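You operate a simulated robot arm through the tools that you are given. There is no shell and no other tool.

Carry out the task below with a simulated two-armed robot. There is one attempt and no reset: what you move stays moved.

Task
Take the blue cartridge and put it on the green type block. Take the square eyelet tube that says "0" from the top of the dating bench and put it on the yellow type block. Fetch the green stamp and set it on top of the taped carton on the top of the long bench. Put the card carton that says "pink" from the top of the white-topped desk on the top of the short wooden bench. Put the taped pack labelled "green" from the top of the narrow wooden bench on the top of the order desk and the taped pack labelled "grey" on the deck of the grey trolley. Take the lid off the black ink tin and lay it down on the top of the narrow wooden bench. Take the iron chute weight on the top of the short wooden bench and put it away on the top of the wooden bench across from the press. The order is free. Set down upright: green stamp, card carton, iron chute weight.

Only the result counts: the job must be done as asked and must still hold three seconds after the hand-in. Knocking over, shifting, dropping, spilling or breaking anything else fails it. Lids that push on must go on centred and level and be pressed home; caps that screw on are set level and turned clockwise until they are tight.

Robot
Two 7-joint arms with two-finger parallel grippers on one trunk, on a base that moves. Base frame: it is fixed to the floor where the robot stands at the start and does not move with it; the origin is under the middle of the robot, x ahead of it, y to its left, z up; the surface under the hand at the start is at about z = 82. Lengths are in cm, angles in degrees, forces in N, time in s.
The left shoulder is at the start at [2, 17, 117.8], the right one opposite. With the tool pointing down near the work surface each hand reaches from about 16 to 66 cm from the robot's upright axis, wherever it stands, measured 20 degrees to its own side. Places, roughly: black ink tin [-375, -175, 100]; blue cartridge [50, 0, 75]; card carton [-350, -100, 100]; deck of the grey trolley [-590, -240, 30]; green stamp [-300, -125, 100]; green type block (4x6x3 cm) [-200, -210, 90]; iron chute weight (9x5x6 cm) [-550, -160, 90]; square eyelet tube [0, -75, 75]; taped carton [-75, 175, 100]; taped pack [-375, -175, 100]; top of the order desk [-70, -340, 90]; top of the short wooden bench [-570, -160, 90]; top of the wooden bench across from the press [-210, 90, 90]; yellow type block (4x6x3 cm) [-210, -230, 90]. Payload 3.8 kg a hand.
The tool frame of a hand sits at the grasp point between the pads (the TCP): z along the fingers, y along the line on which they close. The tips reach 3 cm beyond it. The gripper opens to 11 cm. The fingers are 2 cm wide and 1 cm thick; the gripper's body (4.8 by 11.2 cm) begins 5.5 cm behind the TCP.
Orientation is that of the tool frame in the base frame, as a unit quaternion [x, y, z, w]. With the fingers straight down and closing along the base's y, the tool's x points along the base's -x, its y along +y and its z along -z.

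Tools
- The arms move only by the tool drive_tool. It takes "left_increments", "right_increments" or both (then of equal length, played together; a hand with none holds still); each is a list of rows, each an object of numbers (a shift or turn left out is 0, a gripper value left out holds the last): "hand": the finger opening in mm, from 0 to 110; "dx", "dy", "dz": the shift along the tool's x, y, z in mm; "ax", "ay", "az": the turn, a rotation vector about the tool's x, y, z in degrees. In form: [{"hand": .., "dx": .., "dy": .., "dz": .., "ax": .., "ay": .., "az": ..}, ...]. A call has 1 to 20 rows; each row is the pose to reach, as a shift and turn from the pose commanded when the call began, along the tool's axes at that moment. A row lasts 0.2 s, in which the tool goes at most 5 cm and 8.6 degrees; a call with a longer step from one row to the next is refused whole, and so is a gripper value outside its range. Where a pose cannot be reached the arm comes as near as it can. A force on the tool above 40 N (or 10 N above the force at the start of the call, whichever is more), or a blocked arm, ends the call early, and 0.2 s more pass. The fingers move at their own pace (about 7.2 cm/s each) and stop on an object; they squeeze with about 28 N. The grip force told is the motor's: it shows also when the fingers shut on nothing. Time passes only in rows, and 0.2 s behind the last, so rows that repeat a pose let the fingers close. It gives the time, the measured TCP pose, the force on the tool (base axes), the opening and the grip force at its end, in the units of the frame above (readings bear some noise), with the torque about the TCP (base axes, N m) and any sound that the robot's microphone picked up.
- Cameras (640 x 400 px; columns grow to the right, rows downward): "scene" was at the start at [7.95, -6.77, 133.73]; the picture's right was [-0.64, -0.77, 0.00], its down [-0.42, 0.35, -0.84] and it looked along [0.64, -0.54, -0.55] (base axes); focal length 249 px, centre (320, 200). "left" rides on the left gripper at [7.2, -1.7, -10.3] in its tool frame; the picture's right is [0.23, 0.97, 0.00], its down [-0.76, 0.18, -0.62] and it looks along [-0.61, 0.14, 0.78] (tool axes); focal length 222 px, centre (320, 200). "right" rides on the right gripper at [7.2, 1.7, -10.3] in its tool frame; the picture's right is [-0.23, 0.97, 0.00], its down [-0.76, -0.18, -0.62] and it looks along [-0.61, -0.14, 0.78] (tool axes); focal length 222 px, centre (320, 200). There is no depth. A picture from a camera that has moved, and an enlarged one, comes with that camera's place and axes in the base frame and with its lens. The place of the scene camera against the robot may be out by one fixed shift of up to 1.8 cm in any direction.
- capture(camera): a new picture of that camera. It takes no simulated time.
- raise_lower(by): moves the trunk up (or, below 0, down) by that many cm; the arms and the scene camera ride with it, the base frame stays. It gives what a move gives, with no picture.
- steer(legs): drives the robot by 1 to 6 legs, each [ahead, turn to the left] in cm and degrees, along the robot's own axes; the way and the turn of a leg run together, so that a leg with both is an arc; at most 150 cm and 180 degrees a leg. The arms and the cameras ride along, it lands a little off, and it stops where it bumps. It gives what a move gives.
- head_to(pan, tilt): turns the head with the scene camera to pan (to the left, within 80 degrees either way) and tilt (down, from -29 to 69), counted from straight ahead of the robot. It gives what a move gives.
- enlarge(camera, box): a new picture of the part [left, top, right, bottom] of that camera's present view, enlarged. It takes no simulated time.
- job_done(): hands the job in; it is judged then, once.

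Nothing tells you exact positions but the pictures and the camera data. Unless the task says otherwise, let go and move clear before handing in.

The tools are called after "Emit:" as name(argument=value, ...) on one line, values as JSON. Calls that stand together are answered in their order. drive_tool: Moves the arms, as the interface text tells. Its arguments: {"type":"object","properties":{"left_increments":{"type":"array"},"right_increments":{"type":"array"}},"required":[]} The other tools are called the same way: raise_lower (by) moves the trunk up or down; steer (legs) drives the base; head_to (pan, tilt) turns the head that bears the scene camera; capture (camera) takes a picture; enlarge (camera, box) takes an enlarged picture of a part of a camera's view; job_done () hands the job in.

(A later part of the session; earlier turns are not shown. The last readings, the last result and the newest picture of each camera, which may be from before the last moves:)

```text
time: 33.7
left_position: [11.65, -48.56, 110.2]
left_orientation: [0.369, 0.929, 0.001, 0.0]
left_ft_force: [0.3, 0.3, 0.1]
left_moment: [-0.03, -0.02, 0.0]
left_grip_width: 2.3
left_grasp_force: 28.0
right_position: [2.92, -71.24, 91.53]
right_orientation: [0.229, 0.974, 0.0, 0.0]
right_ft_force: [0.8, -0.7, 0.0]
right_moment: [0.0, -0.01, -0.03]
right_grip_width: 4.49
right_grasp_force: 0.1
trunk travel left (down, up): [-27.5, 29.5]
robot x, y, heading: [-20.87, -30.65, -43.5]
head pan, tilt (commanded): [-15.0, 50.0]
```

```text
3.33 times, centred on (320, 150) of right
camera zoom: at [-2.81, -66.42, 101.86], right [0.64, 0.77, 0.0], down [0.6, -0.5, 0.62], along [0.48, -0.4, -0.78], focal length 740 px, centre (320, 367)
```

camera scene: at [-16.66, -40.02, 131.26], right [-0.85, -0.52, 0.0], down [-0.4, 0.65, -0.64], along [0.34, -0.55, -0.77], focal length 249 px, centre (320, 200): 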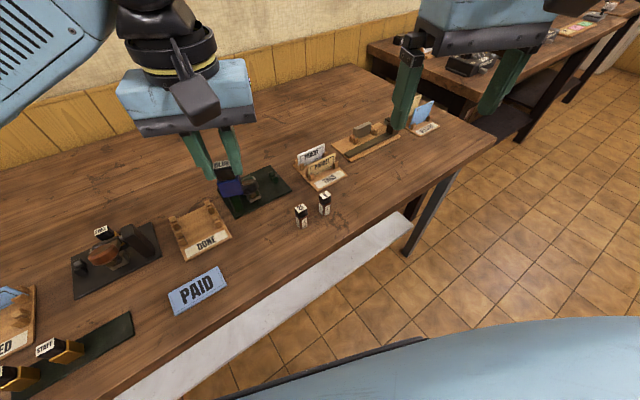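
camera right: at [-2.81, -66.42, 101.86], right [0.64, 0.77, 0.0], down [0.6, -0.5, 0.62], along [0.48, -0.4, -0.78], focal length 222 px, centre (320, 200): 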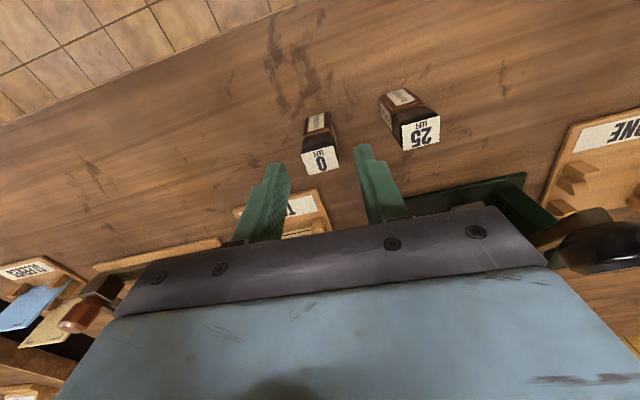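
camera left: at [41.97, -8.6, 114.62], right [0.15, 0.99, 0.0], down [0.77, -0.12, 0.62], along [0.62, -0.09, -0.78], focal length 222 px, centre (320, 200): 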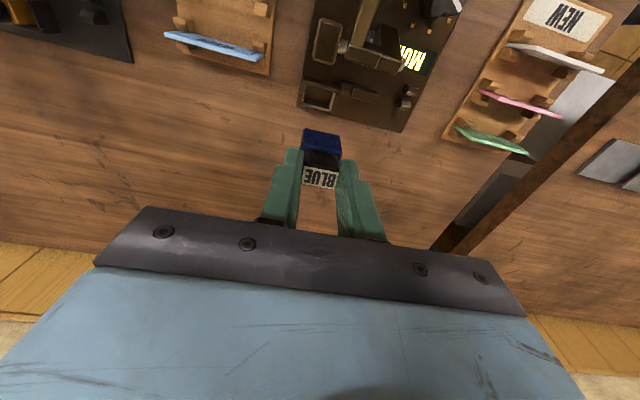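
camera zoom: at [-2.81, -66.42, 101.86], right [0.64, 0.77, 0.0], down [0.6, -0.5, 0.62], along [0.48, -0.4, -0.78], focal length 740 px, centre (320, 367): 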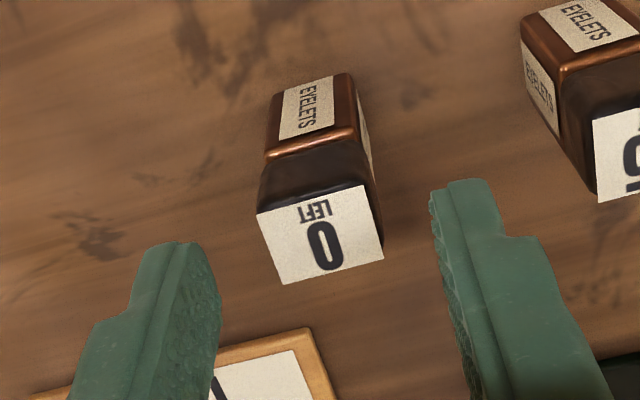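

The tube is centred between the fingers. I go down to z = 86 and close.

Emit:
drive_tool(right_increments=[{"dz": 20}, {"dz": 40}, {"dz": 55}, {"dz": 55, "hand": 0}, {"dz": 55}, {"dz": 55}, {"dz": 55}])

Emit:
capture(camera="right")

```text
time: 35.3
left_position: [11.59, -48.41, 110.14]
left_orientation: [0.37, 0.929, 0.0, -0.001]
left_ft_force: [0.3, 0.1, -0.1]
left_moment: [-0.02, 0.03, -0.02]
left_grip_width: 2.32
left_grasp_force: 28.2
right_position: [2.81, -71.57, 86.13]
right_orientation: [0.228, 0.974, -0.001, 0.0]
right_ft_force: [-0.1, -0.1, 0.0]
right_moment: [-0.01, 0.02, 0.03]
right_grip_width: 2.35
right_grasp_force: 27.7
trunk travel left (down, up): [-27.5, 29.5]
robot x, y, heading: [-21.14, -31.0, -43.3]
head pan, tilt (commanded): [-15.0, 50.0]
```

```text
taken
camera right: at [-2.92, -66.65, 96.46], right [0.64, 0.77, 0.0], down [0.6, -0.5, 0.62], along [0.48, -0.4, -0.78], focal length 222 px, centre (320, 200)
```

right: 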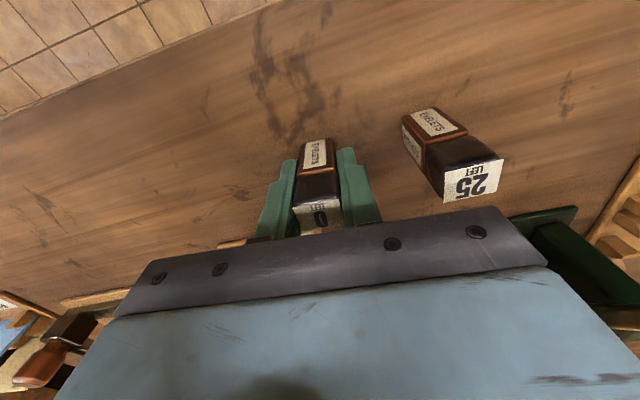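

Tube "0" is gripped at 2.35 cm. I lift it straight up and raise it clear of the bench's racks.

Emit:
drive_tool(right_increments=[{"dz": -20}, {"dz": -50}, {"dz": -100}, {"dz": -150}, {"dz": -200}, {"dz": -250}])

Emit:
capture(camera="right")

Emit:
capture(camera="scene")

```text
time: 36.7
left_position: [11.6, -48.55, 110.17]
left_orientation: [0.37, 0.929, 0.0, 0.0]
left_ft_force: [0.0, -0.6, -0.6]
left_moment: [0.01, 0.01, -0.04]
left_grip_width: 2.31
left_grasp_force: 27.5
right_position: [2.97, -71.61, 111.23]
right_orientation: [0.229, 0.973, -0.001, 0.001]
right_ft_force: [0.2, -0.4, -1.6]
right_moment: [0.01, -0.04, -0.02]
right_grip_width: 2.36
right_grasp_force: 28.0
trunk travel left (down, up): [-27.5, 29.5]
robot x, y, heading: [-21.53, -30.48, -43.3]
head pan, tilt (commanded): [-15.0, 50.0]
```

```text
taken
camera right: at [-2.59, -66.76, 121.64], right [0.64, 0.77, 0.0], down [0.6, -0.5, 0.62], along [0.48, -0.4, -0.78], focal length 222 px, centre (320, 200)
```

right: 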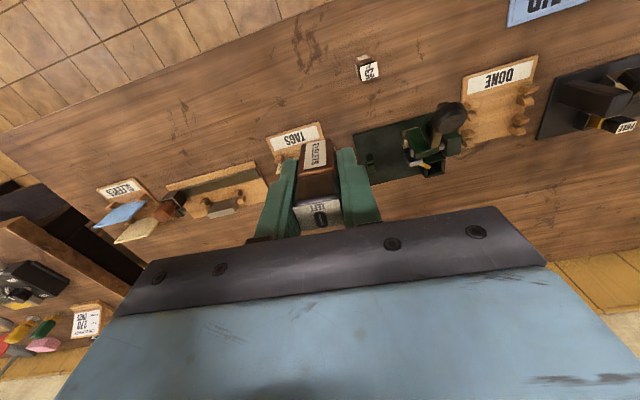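

```text
taken
camera scene: at [-16.66, -39.98, 131.26], right [-0.85, -0.52, 0.0], down [-0.4, 0.65, -0.64], along [0.34, -0.55, -0.77], focal length 249 px, centre (320, 200)
```

scene: 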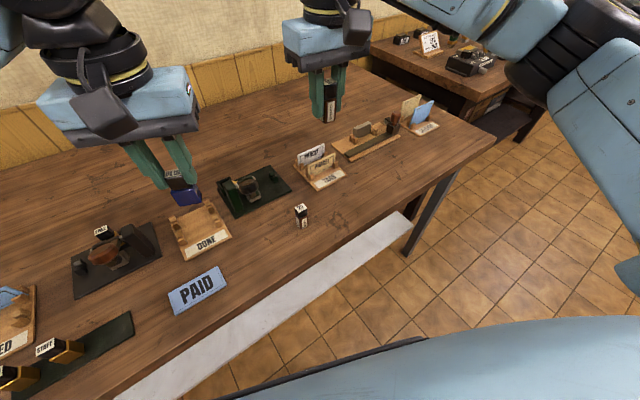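

Both items are held. I tuck the right hand in, back off a little from the bench and turn towards the type blocks at about [-200, -210].

Emit:
drive_tool(right_increments=[{"dx": 40, "dy": 5, "az": 5}, {"dx": 80, "dy": 10, "az": 10}, {"dx": 121, "dy": 16, "az": 17}, {"dx": 121, "dy": 16, "az": 17}])

Emit:
steer(legs=[[-20, 0], [0, -90]])

Emit:
head_to(pan=0, tilt=15)

Emit:
capture(camera="scene")

Emit:
head_to(pan=60, tilt=15)

Emit:
capture(camera="scene")

Emit:
head_to(pan=-60, tilt=15)

Emit:
capture(camera="scene")

```text
time: 37.7
left_position: [11.7, -48.55, 110.14]
left_orientation: [0.37, 0.929, 0.0, 0.001]
left_ft_force: [0.7, -0.2, -1.1]
left_moment: [0.02, -0.02, 0.02]
left_grip_width: 2.3
left_grasp_force: 28.4
right_position: [-7.27, -65.11, 111.19]
right_orientation: [0.37, 0.929, -0.001, 0.0]
right_ft_force: [0.4, 0.3, -0.4]
right_moment: [0.0, -0.02, 0.03]
right_grip_width: 2.35
right_grasp_force: 28.0
trunk travel left (down, up): [-27.5, 29.5]
robot x, y, heading: [-21.28, -30.9, -43.5]
head pan, tilt (commanded): [-15.0, 50.0]
```

```text
time: 43.2
left_position: [-54.28, -49.66, 110.28]
left_orientation: [0.921, 0.389, 0.0, 0.001]
left_ft_force: [0.2, -0.4, -0.5]
left_moment: [-0.01, 0.01, -0.01]
left_grip_width: 2.29
left_grasp_force: 28.7
right_position: [-70.42, -30.39, 111.22]
right_orientation: [0.921, 0.389, 0.0, 0.0]
right_ft_force: [0.0, 0.5, -0.5]
right_moment: [0.01, 0.0, 0.02]
right_grip_width: 2.37
right_grasp_force: 28.7
trunk travel left (down, up): [-27.5, 29.5]
robot x, y, heading: [-36.25, -16.71, -134.3]
head pan, tilt (commanded): [-15.0, 50.0]
```

```text
time: 44.2
left_position: [-54.26, -49.7, 110.21]
left_orientation: [0.921, 0.388, 0.0, -0.001]
left_ft_force: [-0.1, 0.6, 0.0]
left_moment: [-0.01, 0.0, 0.0]
left_grip_width: 2.32
left_grasp_force: 28.3
right_position: [-70.39, -30.46, 111.3]
right_orientation: [0.921, 0.389, 0.0, 0.0]
right_ft_force: [0.1, -0.9, -1.2]
right_moment: [-0.02, 0.0, 0.01]
right_grip_width: 2.38
right_grasp_force: 28.5
trunk travel left (down, up): [-27.5, 29.5]
robot x, y, heading: [-35.99, -17.27, -134.2]
head pan, tilt (commanded): [0.0, 15.0]
```

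```text
taken
camera scene: at [-45.13, -26.2, 136.62], right [-0.72, 0.7, 0.0], down [0.18, 0.19, -0.97], along [-0.67, -0.69, -0.26], focal length 249 px, centre (320, 200)
```

scene: 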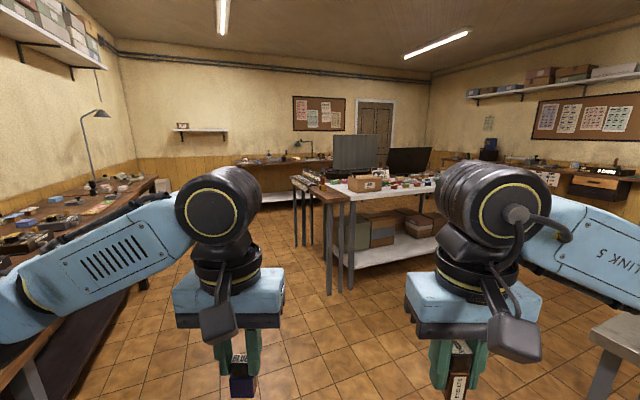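

```text
time: 45.5
left_position: [-54.14, -49.61, 110.24]
left_orientation: [0.921, 0.389, 0.0, 0.0]
left_ft_force: [-0.2, 0.2, -0.6]
left_moment: [0.0, -0.01, 0.01]
left_grip_width: 2.31
left_grasp_force: 28.1
right_position: [-70.41, -30.45, 111.12]
right_orientation: [0.921, 0.389, -0.001, 0.001]
right_ft_force: [0.6, -0.3, -1.2]
right_moment: [-0.02, 0.03, -0.01]
right_grip_width: 2.38
right_grasp_force: 28.0
trunk travel left (down, up): [-27.5, 29.5]
robot x, y, heading: [-35.72, -17.02, -134.0]
head pan, tilt (commanded): [60.0, 15.0]
```

```text
taken
camera scene: at [-36.08, -28.49, 136.63], right [-0.96, -0.27, 0.0], down [-0.07, 0.25, -0.97], along [0.26, -0.93, -0.26], focal length 249 px, centre (320, 200)
```

scene: 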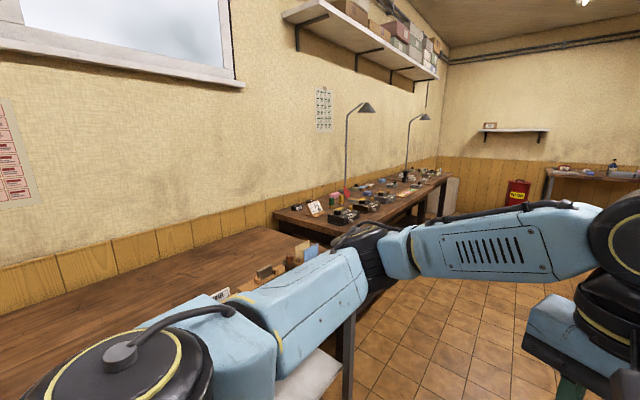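

```text
time: 47.5
left_position: [-54.24, -49.59, 110.16]
left_orientation: [0.921, 0.389, 0.0, 0.0]
left_ft_force: [0.2, 0.7, -1.3]
left_moment: [0.0, 0.01, 0.02]
left_grip_width: 2.3
left_grasp_force: 28.1
right_position: [-70.35, -30.39, 111.08]
right_orientation: [0.921, 0.389, 0.0, -0.001]
right_ft_force: [-0.4, 0.2, -1.4]
right_moment: [-0.05, -0.01, -0.01]
right_grip_width: 2.33
right_grasp_force: 27.7
trunk travel left (down, up): [-27.5, 29.5]
robot x, y, heading: [-36.04, -17.02, -134.1]
head pan, tilt (commanded): [-60.0, 15.0]
```

```text
taken
camera scene: at [-47.67, -17.21, 136.63], right [0.25, 0.97, 0.0], down [0.25, -0.06, -0.97], along [-0.94, 0.24, -0.26], focal length 249 px, centre (320, 200)
```

scene: 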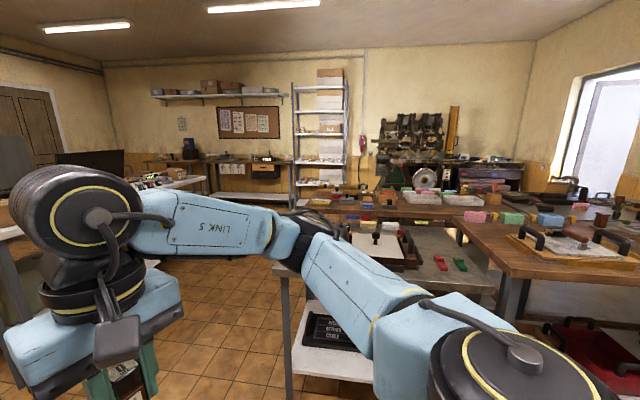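

Ahead stands a group of desks in the middle of the room; I zoom in to identify the type blocks and the furniture.

Emit:
head_to(pan=0, tilt=15)

Emit:
enlarge(camera="scene", box=[230, 120, 390, 220])

Emit:
enlarge(camera="scene", box=[330, 120, 490, 220])

Emit:
enlarge(camera="scene", box=[480, 120, 640, 220])

Emit:
enlarge(camera="scene", box=[0, 130, 240, 280])

```text
time: 48.8
left_position: [-54.1, -49.59, 110.33]
left_orientation: [0.921, 0.389, 0.0, 0.0]
left_ft_force: [-0.3, 0.4, 0.5]
left_moment: [0.02, 0.0, 0.02]
left_grip_width: 2.29
left_grasp_force: 27.6
right_position: [-70.25, -30.41, 111.2]
right_orientation: [0.921, 0.389, -0.001, 0.0]
right_ft_force: [0.1, -0.1, -1.3]
right_moment: [0.0, 0.0, 0.0]
right_grip_width: 2.35
right_grasp_force: 28.1
trunk travel left (down, up): [-27.5, 29.5]
robot x, y, heading: [-36.22, -16.84, -134.3]
head pan, tilt (commanded): [0.0, 15.0]
```

```text
4.00 times, centred on (310, 170) of scene
camera zoom: at [-45.13, -26.19, 136.63], right [-0.72, 0.7, 0.0], down [0.18, 0.19, -0.97], along [-0.67, -0.69, -0.26], focal length 995 px, centre (360, 320)
```

zoom: 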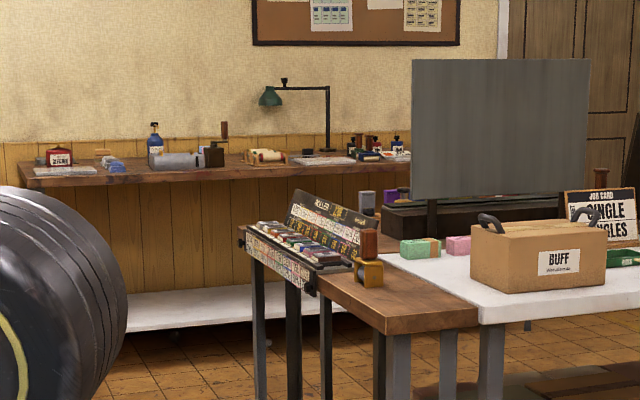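

```text
4.00 times, centred on (410, 170) of scene
camera zoom: at [-45.13, -26.19, 136.63], right [-0.72, 0.7, 0.0], down [0.18, 0.19, -0.97], along [-0.67, -0.69, -0.26], focal length 995 px, centre (-40, 320)
```

zoom: 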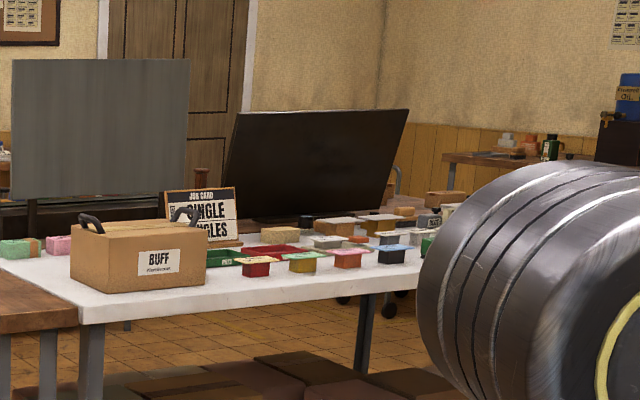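

```text
4.00 times, centred on (560, 170) of scene
camera zoom: at [-45.13, -26.19, 136.63], right [-0.72, 0.7, 0.0], down [0.18, 0.19, -0.97], along [-0.67, -0.69, -0.26], focal length 995 px, centre (-640, 320)
```

zoom: 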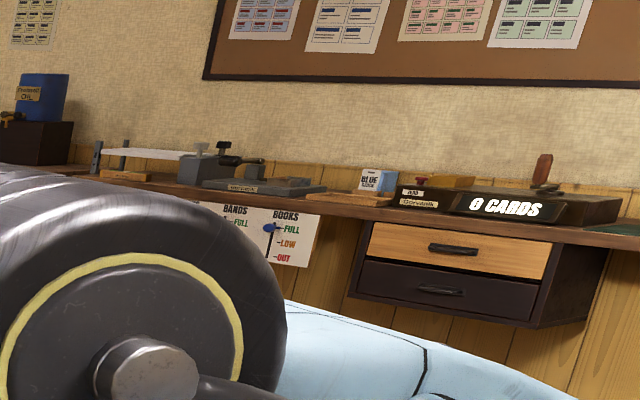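

```text
2.67 times, centred on (120, 205) of scene
camera zoom: at [-45.13, -26.19, 136.63], right [-0.72, 0.7, 0.0], down [0.18, 0.19, -0.97], along [-0.67, -0.69, -0.26], focal length 664 px, centre (853, 187)
```

zoom: 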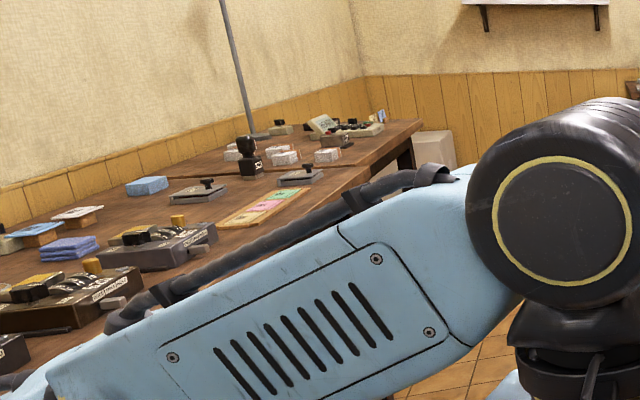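

The type blocks seem to lie around the sorting rack at the corner of the white desk. I drive 150 cm towards it and look again.

Emit:
steer(legs=[[0, 4], [140, 0]])

Emit:
head_to(pan=0, tilt=25)

Emit:
capture(camera="scene")

Emit:
enlarge(camera="scene", box=[230, 100, 470, 250])

```text
time: 56.2
left_position: [-140.7, -156.83, 110.12]
left_orientation: [0.906, 0.424, 0.0, 0.0]
left_ft_force: [0.3, 0.8, -0.5]
left_moment: [-0.02, 0.0, 0.01]
left_grip_width: 2.3
left_grasp_force: 28.2
right_position: [-158.25, -139.0, 111.12]
right_orientation: [0.906, 0.424, -0.001, 0.001]
right_ft_force: [1.6, -0.4, 0.3]
right_moment: [0.01, 0.0, -0.02]
right_grip_width: 2.35
right_grasp_force: 28.5
trunk travel left (down, up): [-27.5, 29.5]
robot x, y, heading: [-124.89, -122.99, -129.6]
head pan, tilt (commanded): [0.0, 15.0]
```

```text
time: 56.9
left_position: [-140.76, -156.87, 110.25]
left_orientation: [0.906, 0.424, 0.0, 0.0]
left_ft_force: [0.2, 1.1, -0.8]
left_moment: [0.01, -0.01, 0.02]
left_grip_width: 2.28
left_grasp_force: 28.0
right_position: [-158.31, -138.93, 111.17]
right_orientation: [0.906, 0.424, -0.001, 0.001]
right_ft_force: [0.4, -0.6, -0.1]
right_moment: [0.0, 0.02, -0.01]
right_grip_width: 2.35
right_grasp_force: 27.9
trunk travel left (down, up): [-27.5, 29.5]
robot x, y, heading: [-125.01, -123.1, -129.7]
head pan, tilt (commanded): [0.0, 25.0]
```

```text
taken
camera scene: at [-133.4, -132.72, 135.01], right [-0.77, 0.64, 0.0], down [0.27, 0.32, -0.91], along [-0.58, -0.7, -0.42], focal length 249 px, centre (320, 200)
```

scene: 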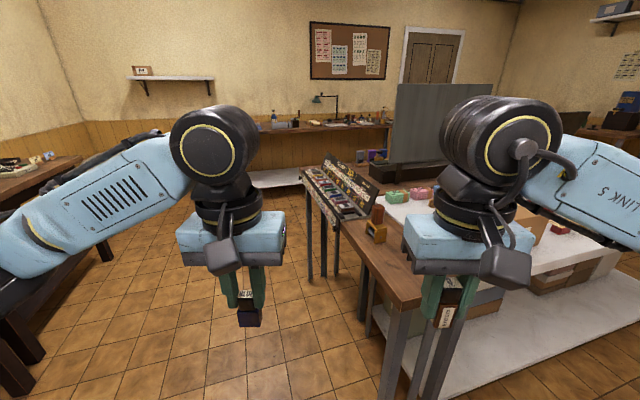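

```text
2.67 times, centred on (350, 175) of scene
camera zoom: at [-133.4, -132.72, 135.01], right [-0.77, 0.64, 0.0], down [0.27, 0.32, -0.91], along [-0.58, -0.7, -0.42], focal length 664 px, centre (240, 267)
```

zoom: 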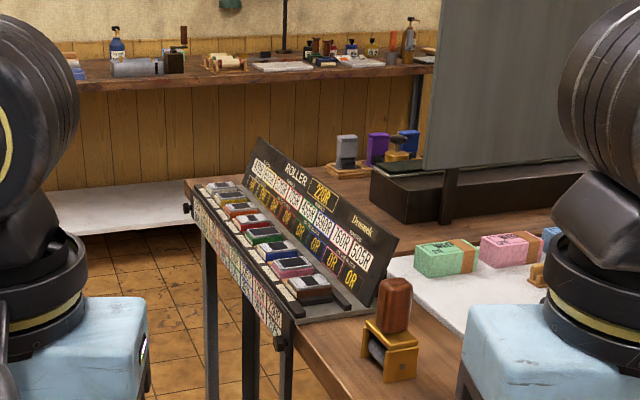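

I see a roller tray carrying a row of coloured type blocks in front of a tally board. I zoom in on it.

Emit:
enlarge(camera="scene", box=[290, 140, 400, 230])

```text
4.44 times, centred on (345, 185) of scene
camera zoom: at [-133.4, -132.72, 135.01], right [-0.77, 0.64, 0.0], down [0.27, 0.32, -0.91], along [-0.58, -0.7, -0.42], focal length 1106 px, centre (209, 267)
```

zoom: 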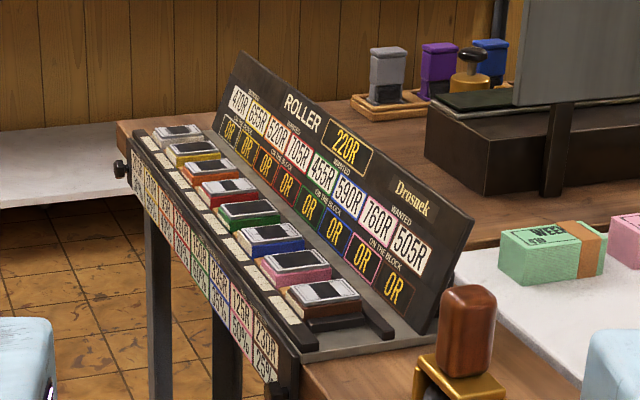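

The row has brown, pink, blue, green, red, orange, yellow and grey blocks; green is near [-204.6, -212], yellow near [-213, -231]. I drive to the open side of the tray, facing the tally board.

Emit:
steer(legs=[[0, 24.5], [124, 0], [0, -97]])

Emit:
head_to(pan=0, tilt=40)

Emit:
capture(camera="scene")

Emit:
capture(camera="left")

Emit:
capture(camera="right")

```text
time: 68.5
left_position: [-190.98, -232.75, 110.17]
left_orientation: [0.979, -0.205, 0.0, 0.0]
left_ft_force: [0.3, 0.3, 0.2]
left_moment: [0.0, -0.01, -0.01]
left_grip_width: 2.31
left_grasp_force: 28.1
right_position: [-178.76, -210.89, 111.2]
right_orientation: [0.979, -0.205, -0.001, -0.001]
right_ft_force: [-0.4, 0.1, -1.3]
right_moment: [0.04, 0.0, 0.01]
right_grip_width: 2.36
right_grasp_force: 28.1
trunk travel left (down, up): [-27.5, 29.5]
robot x, y, heading: [-154.38, -238.39, 156.4]
head pan, tilt (commanded): [0.0, 25.0]
```

```text
time: 69.2
left_position: [-191.15, -232.65, 110.25]
left_orientation: [0.979, -0.205, 0.0, 0.0]
left_ft_force: [-0.5, 0.8, -0.7]
left_moment: [-0.01, -0.03, 0.01]
left_grip_width: 2.28
left_grasp_force: 28.5
right_position: [-178.65, -210.8, 111.19]
right_orientation: [0.979, -0.205, -0.001, -0.001]
right_ft_force: [-1.0, -0.6, -0.4]
right_moment: [0.02, -0.01, -0.01]
right_grip_width: 2.38
right_grasp_force: 28.2
trunk travel left (down, up): [-27.5, 29.5]
robot x, y, heading: [-154.01, -238.27, 156.4]
head pan, tilt (commanded): [0.0, 40.0]
```

```text
taken
camera scene: at [-164.8, -234.94, 132.68], right [0.4, 0.92, 0.0], down [0.59, -0.26, -0.77], along [-0.7, 0.31, -0.64], focal length 249 px, centre (320, 200)
```

scene: 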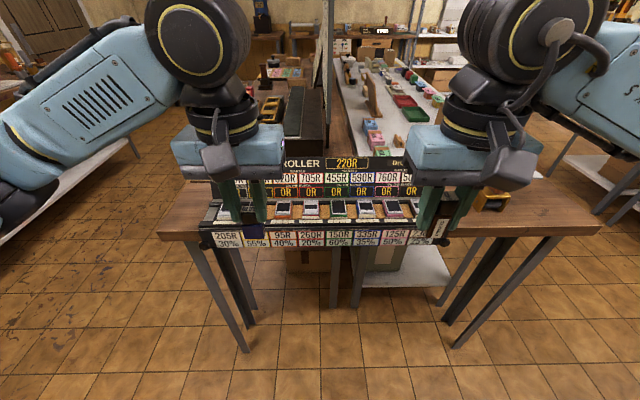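

```text
taken
camera left: at [-183.66, -234.06, 120.63], right [-0.18, -0.98, 0.0], down [-0.77, 0.14, 0.62], along [-0.61, 0.11, -0.78], focal length 222 px, centre (320, 200)
```

left: 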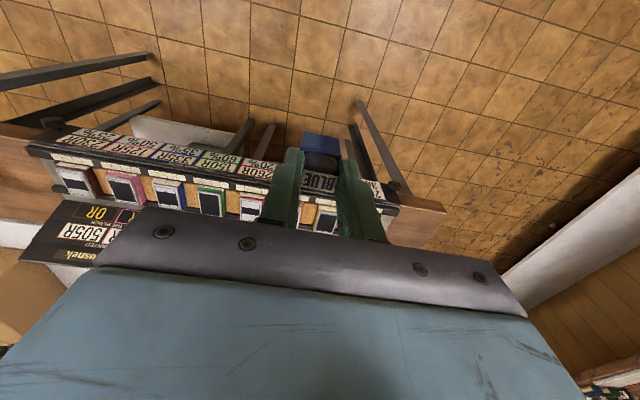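

```text
taken
camera right: at [-172.73, -215.24, 121.6], right [-0.6, -0.8, 0.0], down [-0.62, 0.47, 0.62], along [-0.5, 0.38, -0.78], focal length 222 px, centre (320, 200)
```

right: 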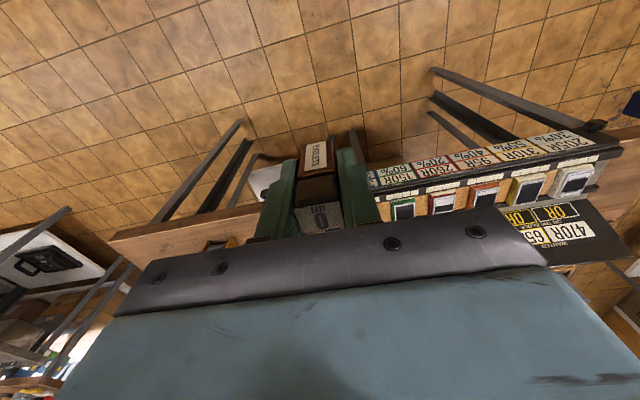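

The row is in front of me: from left grey, yellow, orange, red, green, blue, pink, brown. I zoom in for exact block positions.

Emit:
enlarge(camera="scene", box=[200, 150, 440, 250])

Emit:
enlarge(camera="left", box=[20, 110, 420, 260])

Emit:
enlarge(camera="right", box=[370, 110, 630, 240])

```text
2.67 times, centred on (320, 200) of scene
camera zoom: at [-164.8, -234.94, 132.68], right [0.4, 0.92, 0.0], down [0.59, -0.26, -0.77], along [-0.7, 0.31, -0.64], focal length 664 px, centre (320, 200)
```

zoom: 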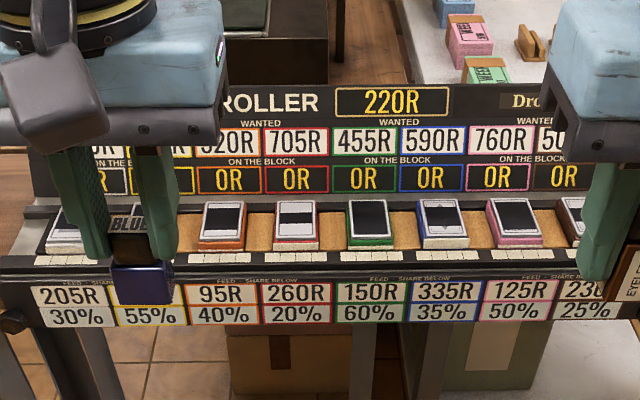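

```text
1.60 times, centred on (220, 185) of left
camera zoom: at [-183.66, -234.06, 120.63], right [-0.18, -0.98, 0.0], down [-0.77, 0.14, 0.62], along [-0.61, 0.11, -0.78], focal length 355 px, centre (480, 224)
```

zoom: 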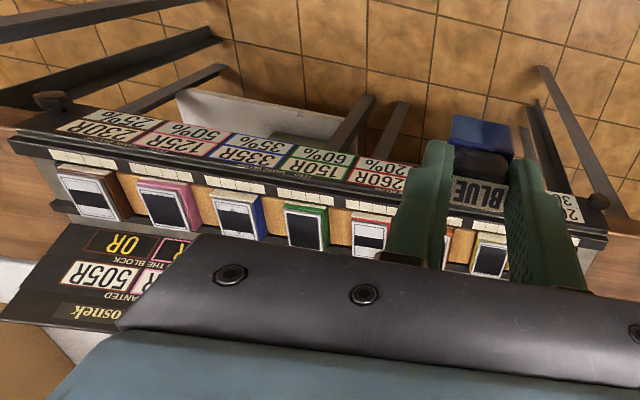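

```text
2.46 times, centred on (500, 175) of right
camera zoom: at [-172.73, -215.24, 121.6], right [-0.6, -0.8, 0.0], down [-0.62, 0.47, 0.62], along [-0.5, 0.38, -0.78], focal length 547 px, centre (-123, 262)
```

zoom: 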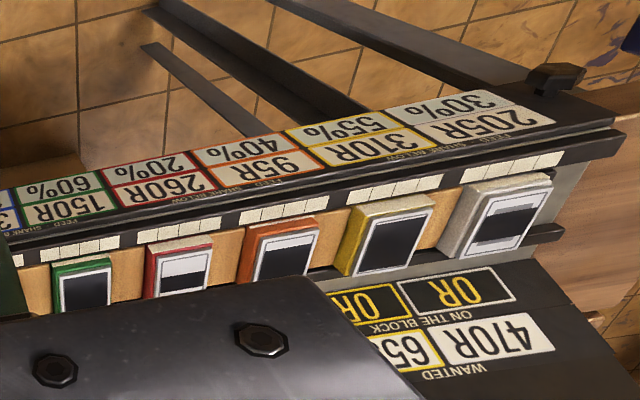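

I shift both hands to the right so the left camera looks straight at the green block.

Emit:
drive_tool(left_increments=[{"dy": -40}, {"dy": -80}, {"dy": -120}, {"dy": -160}, {"dy": -160}], right_increments=[{"dy": -45, "dx": 10}, {"dy": -90, "dx": 20}, {"dy": -135, "dx": 20}, {"dy": -180, "dx": 20}, {"dy": -180, "dx": 20}])

Emit:
capture(camera="left")

Emit:
enlarge(camera="left", box=[220, 90, 480, 230])

```text
time: 70.4
left_position: [-184.92, -217.99, 110.07]
left_orientation: [0.979, -0.205, 0.0, 0.0]
left_ft_force: [-0.3, -0.1, -0.5]
left_moment: [0.0, -0.03, 0.04]
left_grip_width: 2.3
left_grasp_force: 27.9
right_position: [-169.51, -194.76, 111.35]
right_orientation: [0.979, -0.205, 0.0, -0.001]
right_ft_force: [-0.4, -0.3, 0.3]
right_moment: [0.02, -0.02, -0.01]
right_grip_width: 2.36
right_grasp_force: 27.7
trunk travel left (down, up): [-27.5, 29.5]
robot x, y, heading: [-154.04, -237.97, 156.2]
head pan, tilt (commanded): [0.0, 40.0]
```

```text
taken
camera left: at [-177.46, -219.43, 120.5], right [-0.18, -0.98, 0.0], down [-0.77, 0.14, 0.62], along [-0.61, 0.11, -0.78], focal length 222 px, centre (320, 200)
```

left: 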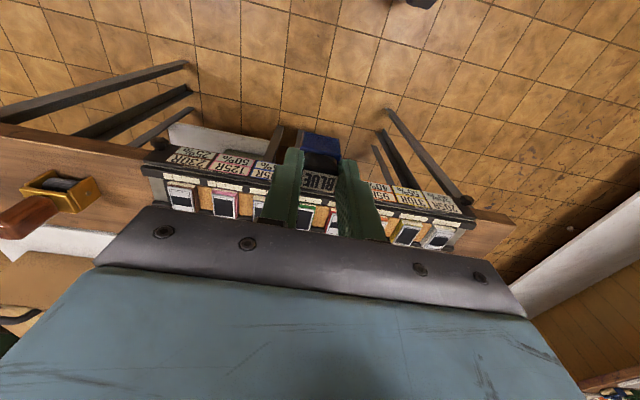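

```text
2.46 times, centred on (350, 160) of left
camera zoom: at [-177.46, -219.43, 120.5], right [-0.18, -0.98, 0.0], down [-0.77, 0.14, 0.62], along [-0.61, 0.11, -0.78], focal length 547 px, centre (246, 298)
```

zoom: 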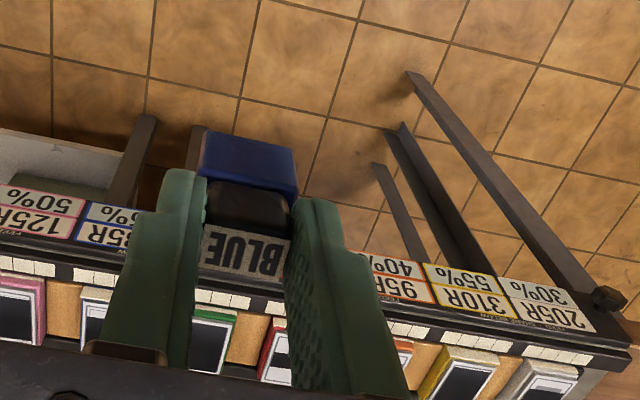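

I move the left hand forward over the tray, keeping z = 110, so that the green block comes into view beneath it.

Emit:
drive_tool(left_increments=[{"dx": -45, "dy": 10}, {"dx": -90, "dy": 20}, {"dx": -130, "dy": 26}, {"dx": -150, "dy": 26}, {"dx": -150, "dy": 26}])

Emit:
capture(camera="left")

Emit:
enlarge(camera="left", box=[240, 60, 400, 180])

Emit:
enlarge(camera="scene", box=[240, 100, 440, 250])

```text
time: 71.6
left_position: [-199.27, -214.31, 110.34]
left_orientation: [0.979, -0.205, 0.0, 0.0]
left_ft_force: [1.0, -0.5, -0.2]
left_moment: [0.01, 0.01, 0.03]
left_grip_width: 2.29
left_grasp_force: 28.3
right_position: [-169.47, -194.75, 111.43]
right_orientation: [0.979, -0.206, 0.0, -0.001]
right_ft_force: [-0.2, 0.2, -1.2]
right_moment: [0.02, -0.03, -0.01]
right_grip_width: 2.36
right_grasp_force: 27.9
trunk travel left (down, up): [-27.5, 29.5]
robot x, y, heading: [-154.37, -237.96, 156.3]
head pan, tilt (commanded): [0.0, 40.0]
```

```text
taken
camera left: at [-191.95, -215.73, 120.74], right [-0.18, -0.98, 0.0], down [-0.77, 0.14, 0.62], along [-0.61, 0.11, -0.78], focal length 222 px, centre (320, 200)
```

left: 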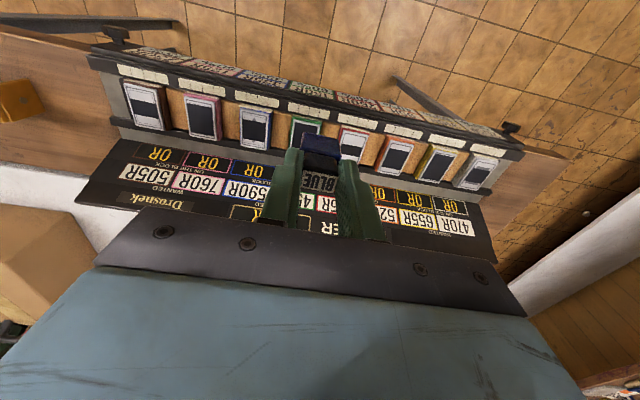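

```text
3.33 times, centred on (320, 120) of left
camera zoom: at [-191.95, -215.73, 120.74], right [-0.18, -0.98, 0.0], down [-0.77, 0.14, 0.62], along [-0.61, 0.11, -0.78], focal length 740 px, centre (320, 467)
```

zoom: 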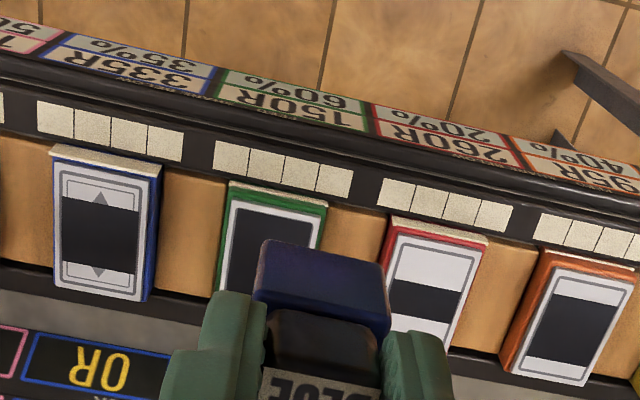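

```text
2.67 times, centred on (340, 175) of scene
camera zoom: at [-164.81, -234.96, 132.67], right [0.4, 0.92, 0.0], down [0.59, -0.26, -0.77], along [-0.7, 0.31, -0.64], focal length 664 px, centre (267, 267)
```

zoom: 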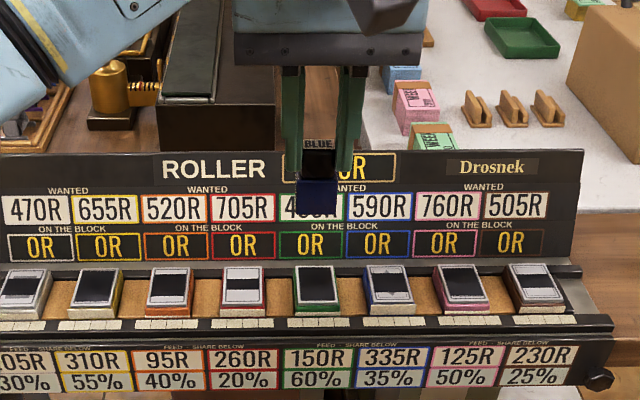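

I take a second view from 8 cm further left for triangulation.

Emit:
drive_tool(left_increments=[{"dy": 40}, {"dy": 80}, {"dy": 80}])

Emit:
enlarge(camera="left", box=[160, 60, 320, 180])

Emit:
enlarge(camera="left", box=[280, 60, 440, 180])

```text
time: 72.4
left_position: [-202.6, -221.51, 110.15]
left_orientation: [0.979, -0.205, 0.0, -0.001]
left_ft_force: [0.3, -0.1, -0.7]
left_moment: [-0.01, 0.01, 0.01]
left_grip_width: 2.27
left_grasp_force: 27.7
right_position: [-169.42, -194.69, 111.28]
right_orientation: [0.979, -0.206, -0.001, 0.0]
right_ft_force: [0.1, 0.7, -0.7]
right_moment: [0.0, 0.02, 0.01]
right_grip_width: 2.41
right_grasp_force: 28.3
trunk travel left (down, up): [-27.5, 29.5]
robot x, y, heading: [-154.05, -238.17, 156.5]
head pan, tilt (commanded): [0.0, 40.0]
```

```text
3.33 times, centred on (240, 120) of left
camera zoom: at [-195.24, -222.92, 120.54], right [-0.18, -0.98, 0.0], down [-0.77, 0.14, 0.62], along [-0.61, 0.11, -0.78], focal length 740 px, centre (587, 467)
```

zoom: 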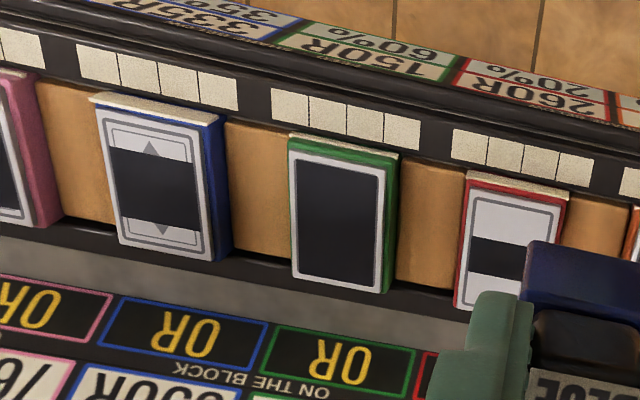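

```text
3.33 times, centred on (360, 120) of left
camera zoom: at [-195.24, -222.92, 120.54], right [-0.18, -0.98, 0.0], down [-0.77, 0.14, 0.62], along [-0.61, 0.11, -0.78], focal length 740 px, centre (187, 467)
```

zoom: 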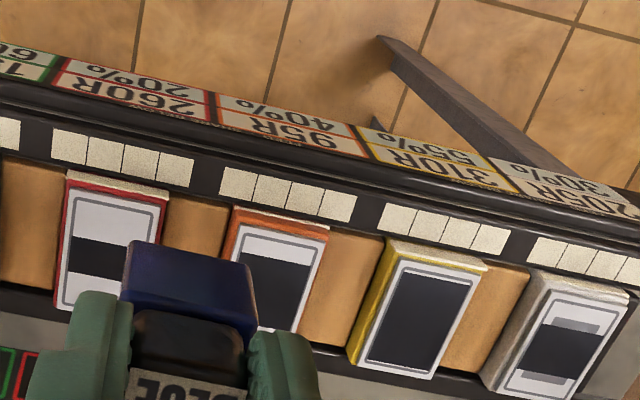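

The green block's top centre comes out at [-204.3, -211.0, 91.0]. I place the left hand above it and descend to just above contact.

Emit:
drive_tool(left_increments=[{"dx": -20, "dy": -40}, {"dx": -40, "dy": -80}, {"dx": -55.5, "dy": -89.2, "dz": 20}, {"dx": -55.5, "dy": -89.2, "dz": 60}, {"dx": -55.5, "dy": -89.2, "dz": 100}, {"dx": -55.5, "dy": -89.2, "dz": 122}, {"dx": -55.5, "dy": -89.2, "dz": 122}])

Emit:
capture(camera="left")

Emit:
enlarge(camera="left", box=[240, 60, 400, 180])

Emit:
enlarge(camera="scene", box=[270, 140, 390, 230])

```text
time: 74.0
left_position: [-204.18, -211.33, 98.08]
left_orientation: [0.979, -0.204, -0.001, 0.0]
left_ft_force: [-1.4, 0.0, 2.7]
left_moment: [0.01, 0.06, 0.0]
left_grip_width: 2.3
left_grasp_force: 27.7
right_position: [-169.37, -194.74, 111.35]
right_orientation: [0.979, -0.205, -0.001, -0.001]
right_ft_force: [0.0, 0.8, -1.1]
right_moment: [0.02, 0.0, 0.02]
right_grip_width: 2.34
right_grasp_force: 27.5
trunk travel left (down, up): [-27.5, 29.5]
robot x, y, heading: [-154.0, -237.74, 156.2]
head pan, tilt (commanded): [0.0, 40.0]
```

```text
taken
camera left: at [-196.82, -212.74, 108.48], right [-0.18, -0.98, 0.0], down [-0.77, 0.14, 0.62], along [-0.61, 0.11, -0.78], focal length 222 px, centre (320, 200)
```

left: 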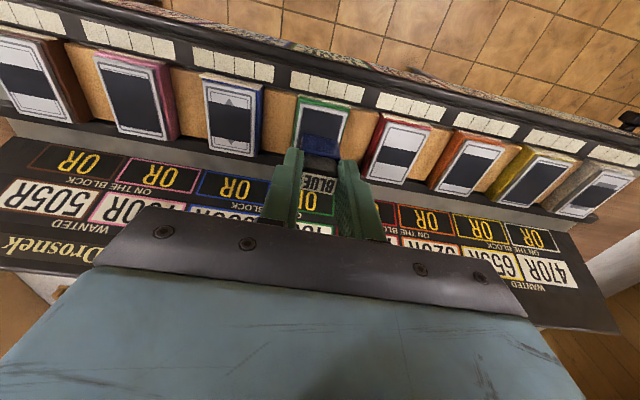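

```text
3.33 times, centred on (320, 120) of left
camera zoom: at [-196.82, -212.74, 108.48], right [-0.18, -0.98, 0.0], down [-0.77, 0.14, 0.62], along [-0.61, 0.11, -0.78], focal length 740 px, centre (320, 467)
```

zoom: 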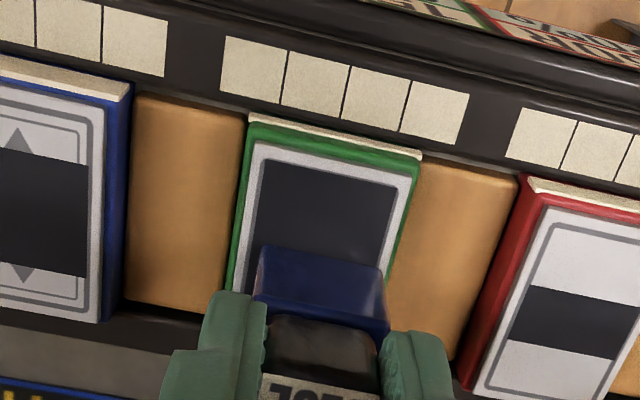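

```text
4.44 times, centred on (330, 185) of scene
camera zoom: at [-164.79, -234.95, 132.68], right [0.4, 0.92, 0.0], down [0.59, -0.26, -0.77], along [-0.7, 0.31, -0.64], focal length 1106 px, centre (276, 267)
```

zoom: 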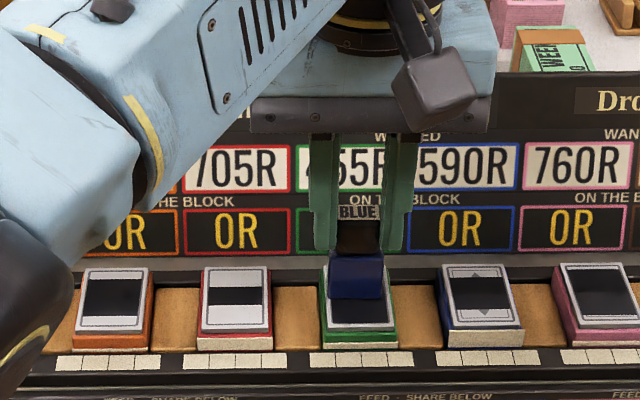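

The cartridge is over the block with a slight force reading; I lower in small steps to feel for contact.

Emit:
drive_tool(left_increments=[{"dz": 2}, {"dz": 4}, {"dz": 6}, {"dz": 6}])

Emit:
enlarge(camera="left", box=[240, 60, 400, 180])

Emit:
enlarge(camera="scene", box=[270, 140, 390, 230])

```text
time: 75.0
left_position: [-204.19, -211.4, 97.62]
left_orientation: [0.979, -0.205, -0.002, 0.0]
left_ft_force: [-5.2, -2.5, 20.9]
left_moment: [-0.06, 0.3, 0.07]
left_grip_width: 2.32
left_grasp_force: 27.7
right_position: [-169.32, -194.85, 111.44]
right_orientation: [0.979, -0.205, -0.002, -0.002]
right_ft_force: [0.6, 1.0, -0.6]
right_moment: [0.0, -0.01, -0.01]
right_grip_width: 2.33
right_grasp_force: 28.4
trunk travel left (down, up): [-27.5, 29.5]
robot x, y, heading: [-153.96, -238.2, 156.4]
head pan, tilt (commanded): [0.0, 40.0]
```

```text
3.33 times, centred on (320, 120) of left
camera zoom: at [-196.71, -212.75, 108.03], right [-0.18, -0.98, 0.0], down [-0.77, 0.14, 0.63], along [-0.62, 0.12, -0.78], focal length 740 px, centre (320, 467)
```

zoom: 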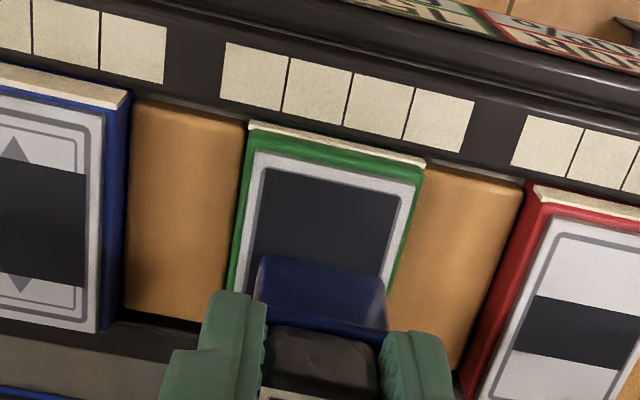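

```text
4.44 times, centred on (330, 185) of scene
camera zoom: at [-164.7, -235.05, 132.69], right [0.4, 0.92, 0.0], down [0.59, -0.26, -0.77], along [-0.7, 0.31, -0.64], focal length 1106 px, centre (276, 267)
```

zoom: 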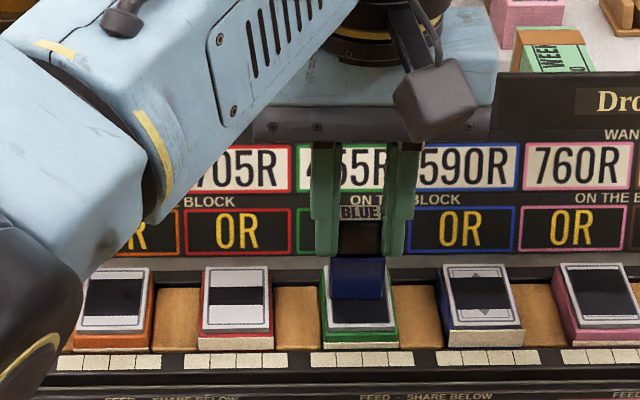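

Contact with the block is confirmed (20 N up). I relieve the pressure, open the fingers and rise straight up.

Emit:
drive_tool(left_increments=[{"dz": -3}, {"dz": -4}, {"dz": -4}])

Emit:
enlarge(camera="scene", box=[270, 140, 390, 230])

```text
time: 75.8
left_position: [-204.08, -211.37, 97.59]
left_orientation: [0.979, -0.206, 0.001, 0.0]
left_ft_force: [-0.2, 0.0, 0.4]
left_moment: [-0.01, -0.02, 0.02]
left_grip_width: 2.3
left_grasp_force: 27.8
right_position: [-169.33, -194.71, 111.36]
right_orientation: [0.979, -0.206, -0.001, -0.001]
right_ft_force: [0.0, 0.4, -1.2]
right_moment: [0.03, 0.02, 0.02]
right_grip_width: 2.37
right_grasp_force: 27.6
trunk travel left (down, up): [-27.5, 29.5]
robot x, y, heading: [-153.83, -238.59, 156.6]
head pan, tilt (commanded): [0.0, 40.0]
```

```text
4.44 times, centred on (330, 185) of scene
camera zoom: at [-164.78, -234.96, 132.66], right [0.4, 0.92, 0.0], down [0.59, -0.26, -0.77], along [-0.7, 0.31, -0.64], focal length 1106 px, centre (276, 267)
```

zoom: 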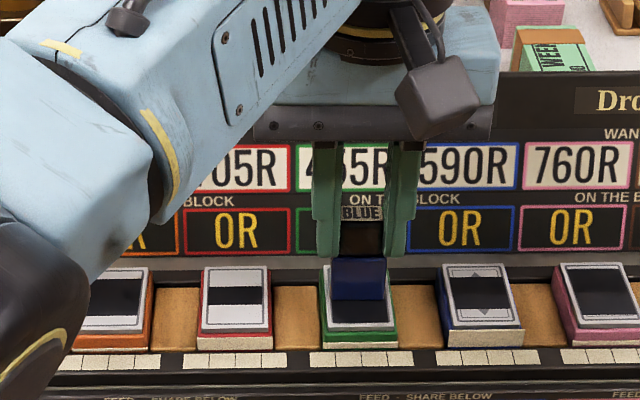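

I check closely whether the cartridge truly rests flat on the block before opening.

Emit:
enlarge(camera="left", box=[280, 100, 360, 200])

Emit:
enlarge(camera="scene", box=[315, 170, 365, 220])

Emit:
capture(camera="right")

```text
4.00 times, centred on (320, 150) of left
camera zoom: at [-196.67, -212.64, 108.11], right [-0.18, -0.98, 0.0], down [-0.77, 0.14, 0.62], along [-0.61, 0.11, -0.78], focal length 888 px, centre (320, 400)
```

zoom: 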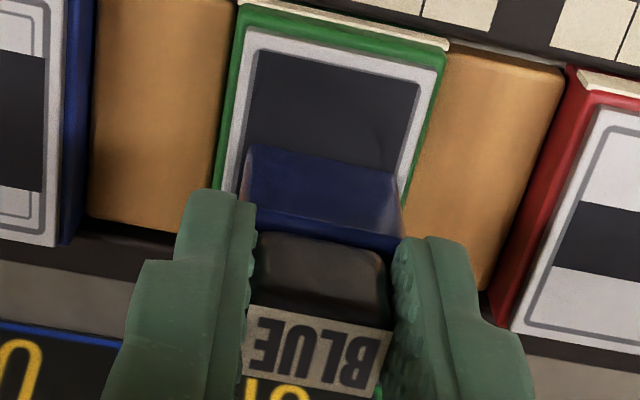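

```text
8.00 times, centred on (340, 195) of scene
camera zoom: at [-164.78, -234.96, 132.66], right [0.4, 0.92, 0.0], down [0.59, -0.26, -0.77], along [-0.7, 0.31, -0.64], focal length 1991 px, centre (160, 240)
```

zoom: 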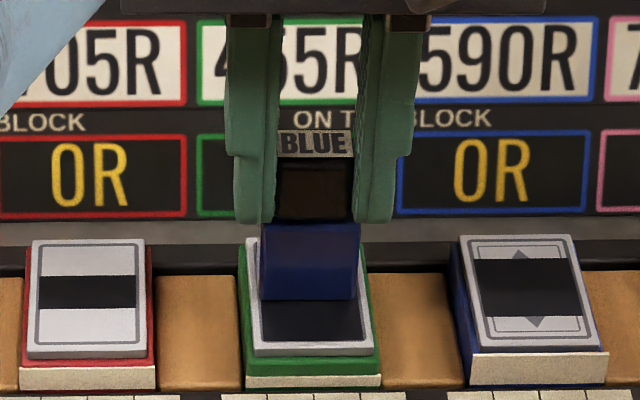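

```text
taken
camera right: at [-163.38, -199.2, 121.79], right [-0.6, -0.8, 0.0], down [-0.62, 0.47, 0.62], along [-0.5, 0.38, -0.78], focal length 222 px, centre (320, 200)
```

right: 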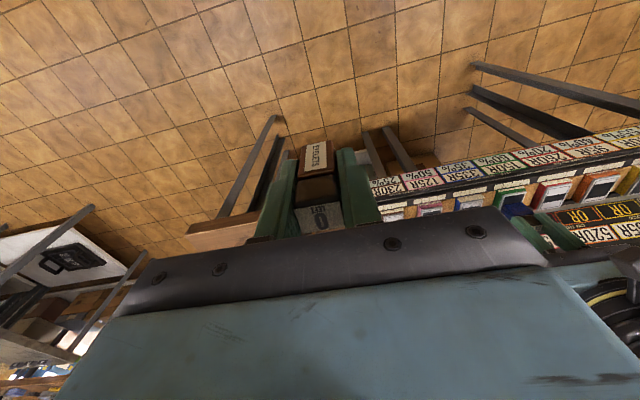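

I take a null reading to settle the numbers, lowering a further 1 mm to test for contact.

Emit:
drive_tool(left_increments=[{"dz": 0}, {"dz": 1}])

Emit:
drive_tool(left_increments=[{"dz": 1}, {"dz": 1}])

```text
time: 76.4
left_position: [-204.05, -211.17, 97.61]
left_orientation: [0.979, -0.206, 0.001, 0.0]
left_ft_force: [-0.5, 1.3, -0.9]
left_moment: [-0.03, -0.03, -0.02]
left_grip_width: 2.29
left_grasp_force: 28.3
right_position: [-169.44, -194.71, 111.38]
right_orientation: [0.979, -0.205, -0.001, 0.0]
right_ft_force: [0.6, -0.1, -0.9]
right_moment: [-0.01, -0.01, -0.01]
right_grip_width: 2.36
right_grasp_force: 28.0
trunk travel left (down, up): [-27.5, 29.5]
robot x, y, heading: [-154.4, -238.22, 156.2]
head pan, tilt (commanded): [0.0, 40.0]
```

```text
time: 77.0
left_position: [-204.07, -211.32, 97.72]
left_orientation: [0.979, -0.205, -0.001, 0.0]
left_ft_force: [-0.7, -0.3, 1.5]
left_moment: [0.0, -0.04, -0.03]
left_grip_width: 2.31
left_grasp_force: 28.1
right_position: [-169.41, -194.79, 111.3]
right_orientation: [0.979, -0.205, -0.001, -0.001]
right_ft_force: [0.5, -0.1, -1.3]
right_moment: [0.0, -0.03, -0.01]
right_grip_width: 2.36
right_grasp_force: 27.7
trunk travel left (down, up): [-27.5, 29.5]
robot x, y, heading: [-154.12, -238.33, 156.0]
head pan, tilt (commanded): [0.0, 40.0]
```

Emit:
drive_tool(left_increments=[{"dz": 1}, {"dz": 2}, {"dz": 2}])

Emit:
drive_tool(left_increments=[{"dz": 1}, {"dz": 2}, {"dz": 2}])

```text
time: 77.8
left_position: [-203.98, -211.22, 97.54]
left_orientation: [0.979, -0.206, -0.002, -0.001]
left_ft_force: [1.0, -2.2, 16.3]
left_moment: [-0.14, -0.09, 0.03]
left_grip_width: 2.29
left_grasp_force: 28.1
right_position: [-169.34, -194.75, 111.35]
right_orientation: [0.979, -0.205, -0.002, -0.001]
right_ft_force: [-0.4, -0.9, -1.2]
right_moment: [0.0, -0.02, -0.02]
right_grip_width: 2.33
right_grasp_force: 28.3
trunk travel left (down, up): [-27.5, 29.5]
robot x, y, heading: [-153.97, -238.11, 156.3]
head pan, tilt (commanded): [0.0, 40.0]
```

```text
time: 78.6
left_position: [-204.1, -211.2, 97.33]
left_orientation: [0.979, -0.205, -0.004, -0.001]
left_ft_force: [-1.9, -2.2, 23.1]
left_moment: [-0.08, 0.14, 0.01]
left_grip_width: 2.29
left_grasp_force: 28.2
right_position: [-169.36, -194.91, 111.47]
right_orientation: [0.979, -0.206, -0.002, 0.0]
right_ft_force: [0.7, -0.3, -1.4]
right_moment: [0.04, -0.03, 0.01]
right_grip_width: 2.35
right_grasp_force: 27.8
trunk travel left (down, up): [-27.5, 29.5]
robot x, y, heading: [-154.02, -238.23, 156.4]
head pan, tilt (commanded): [0.0, 40.0]
```

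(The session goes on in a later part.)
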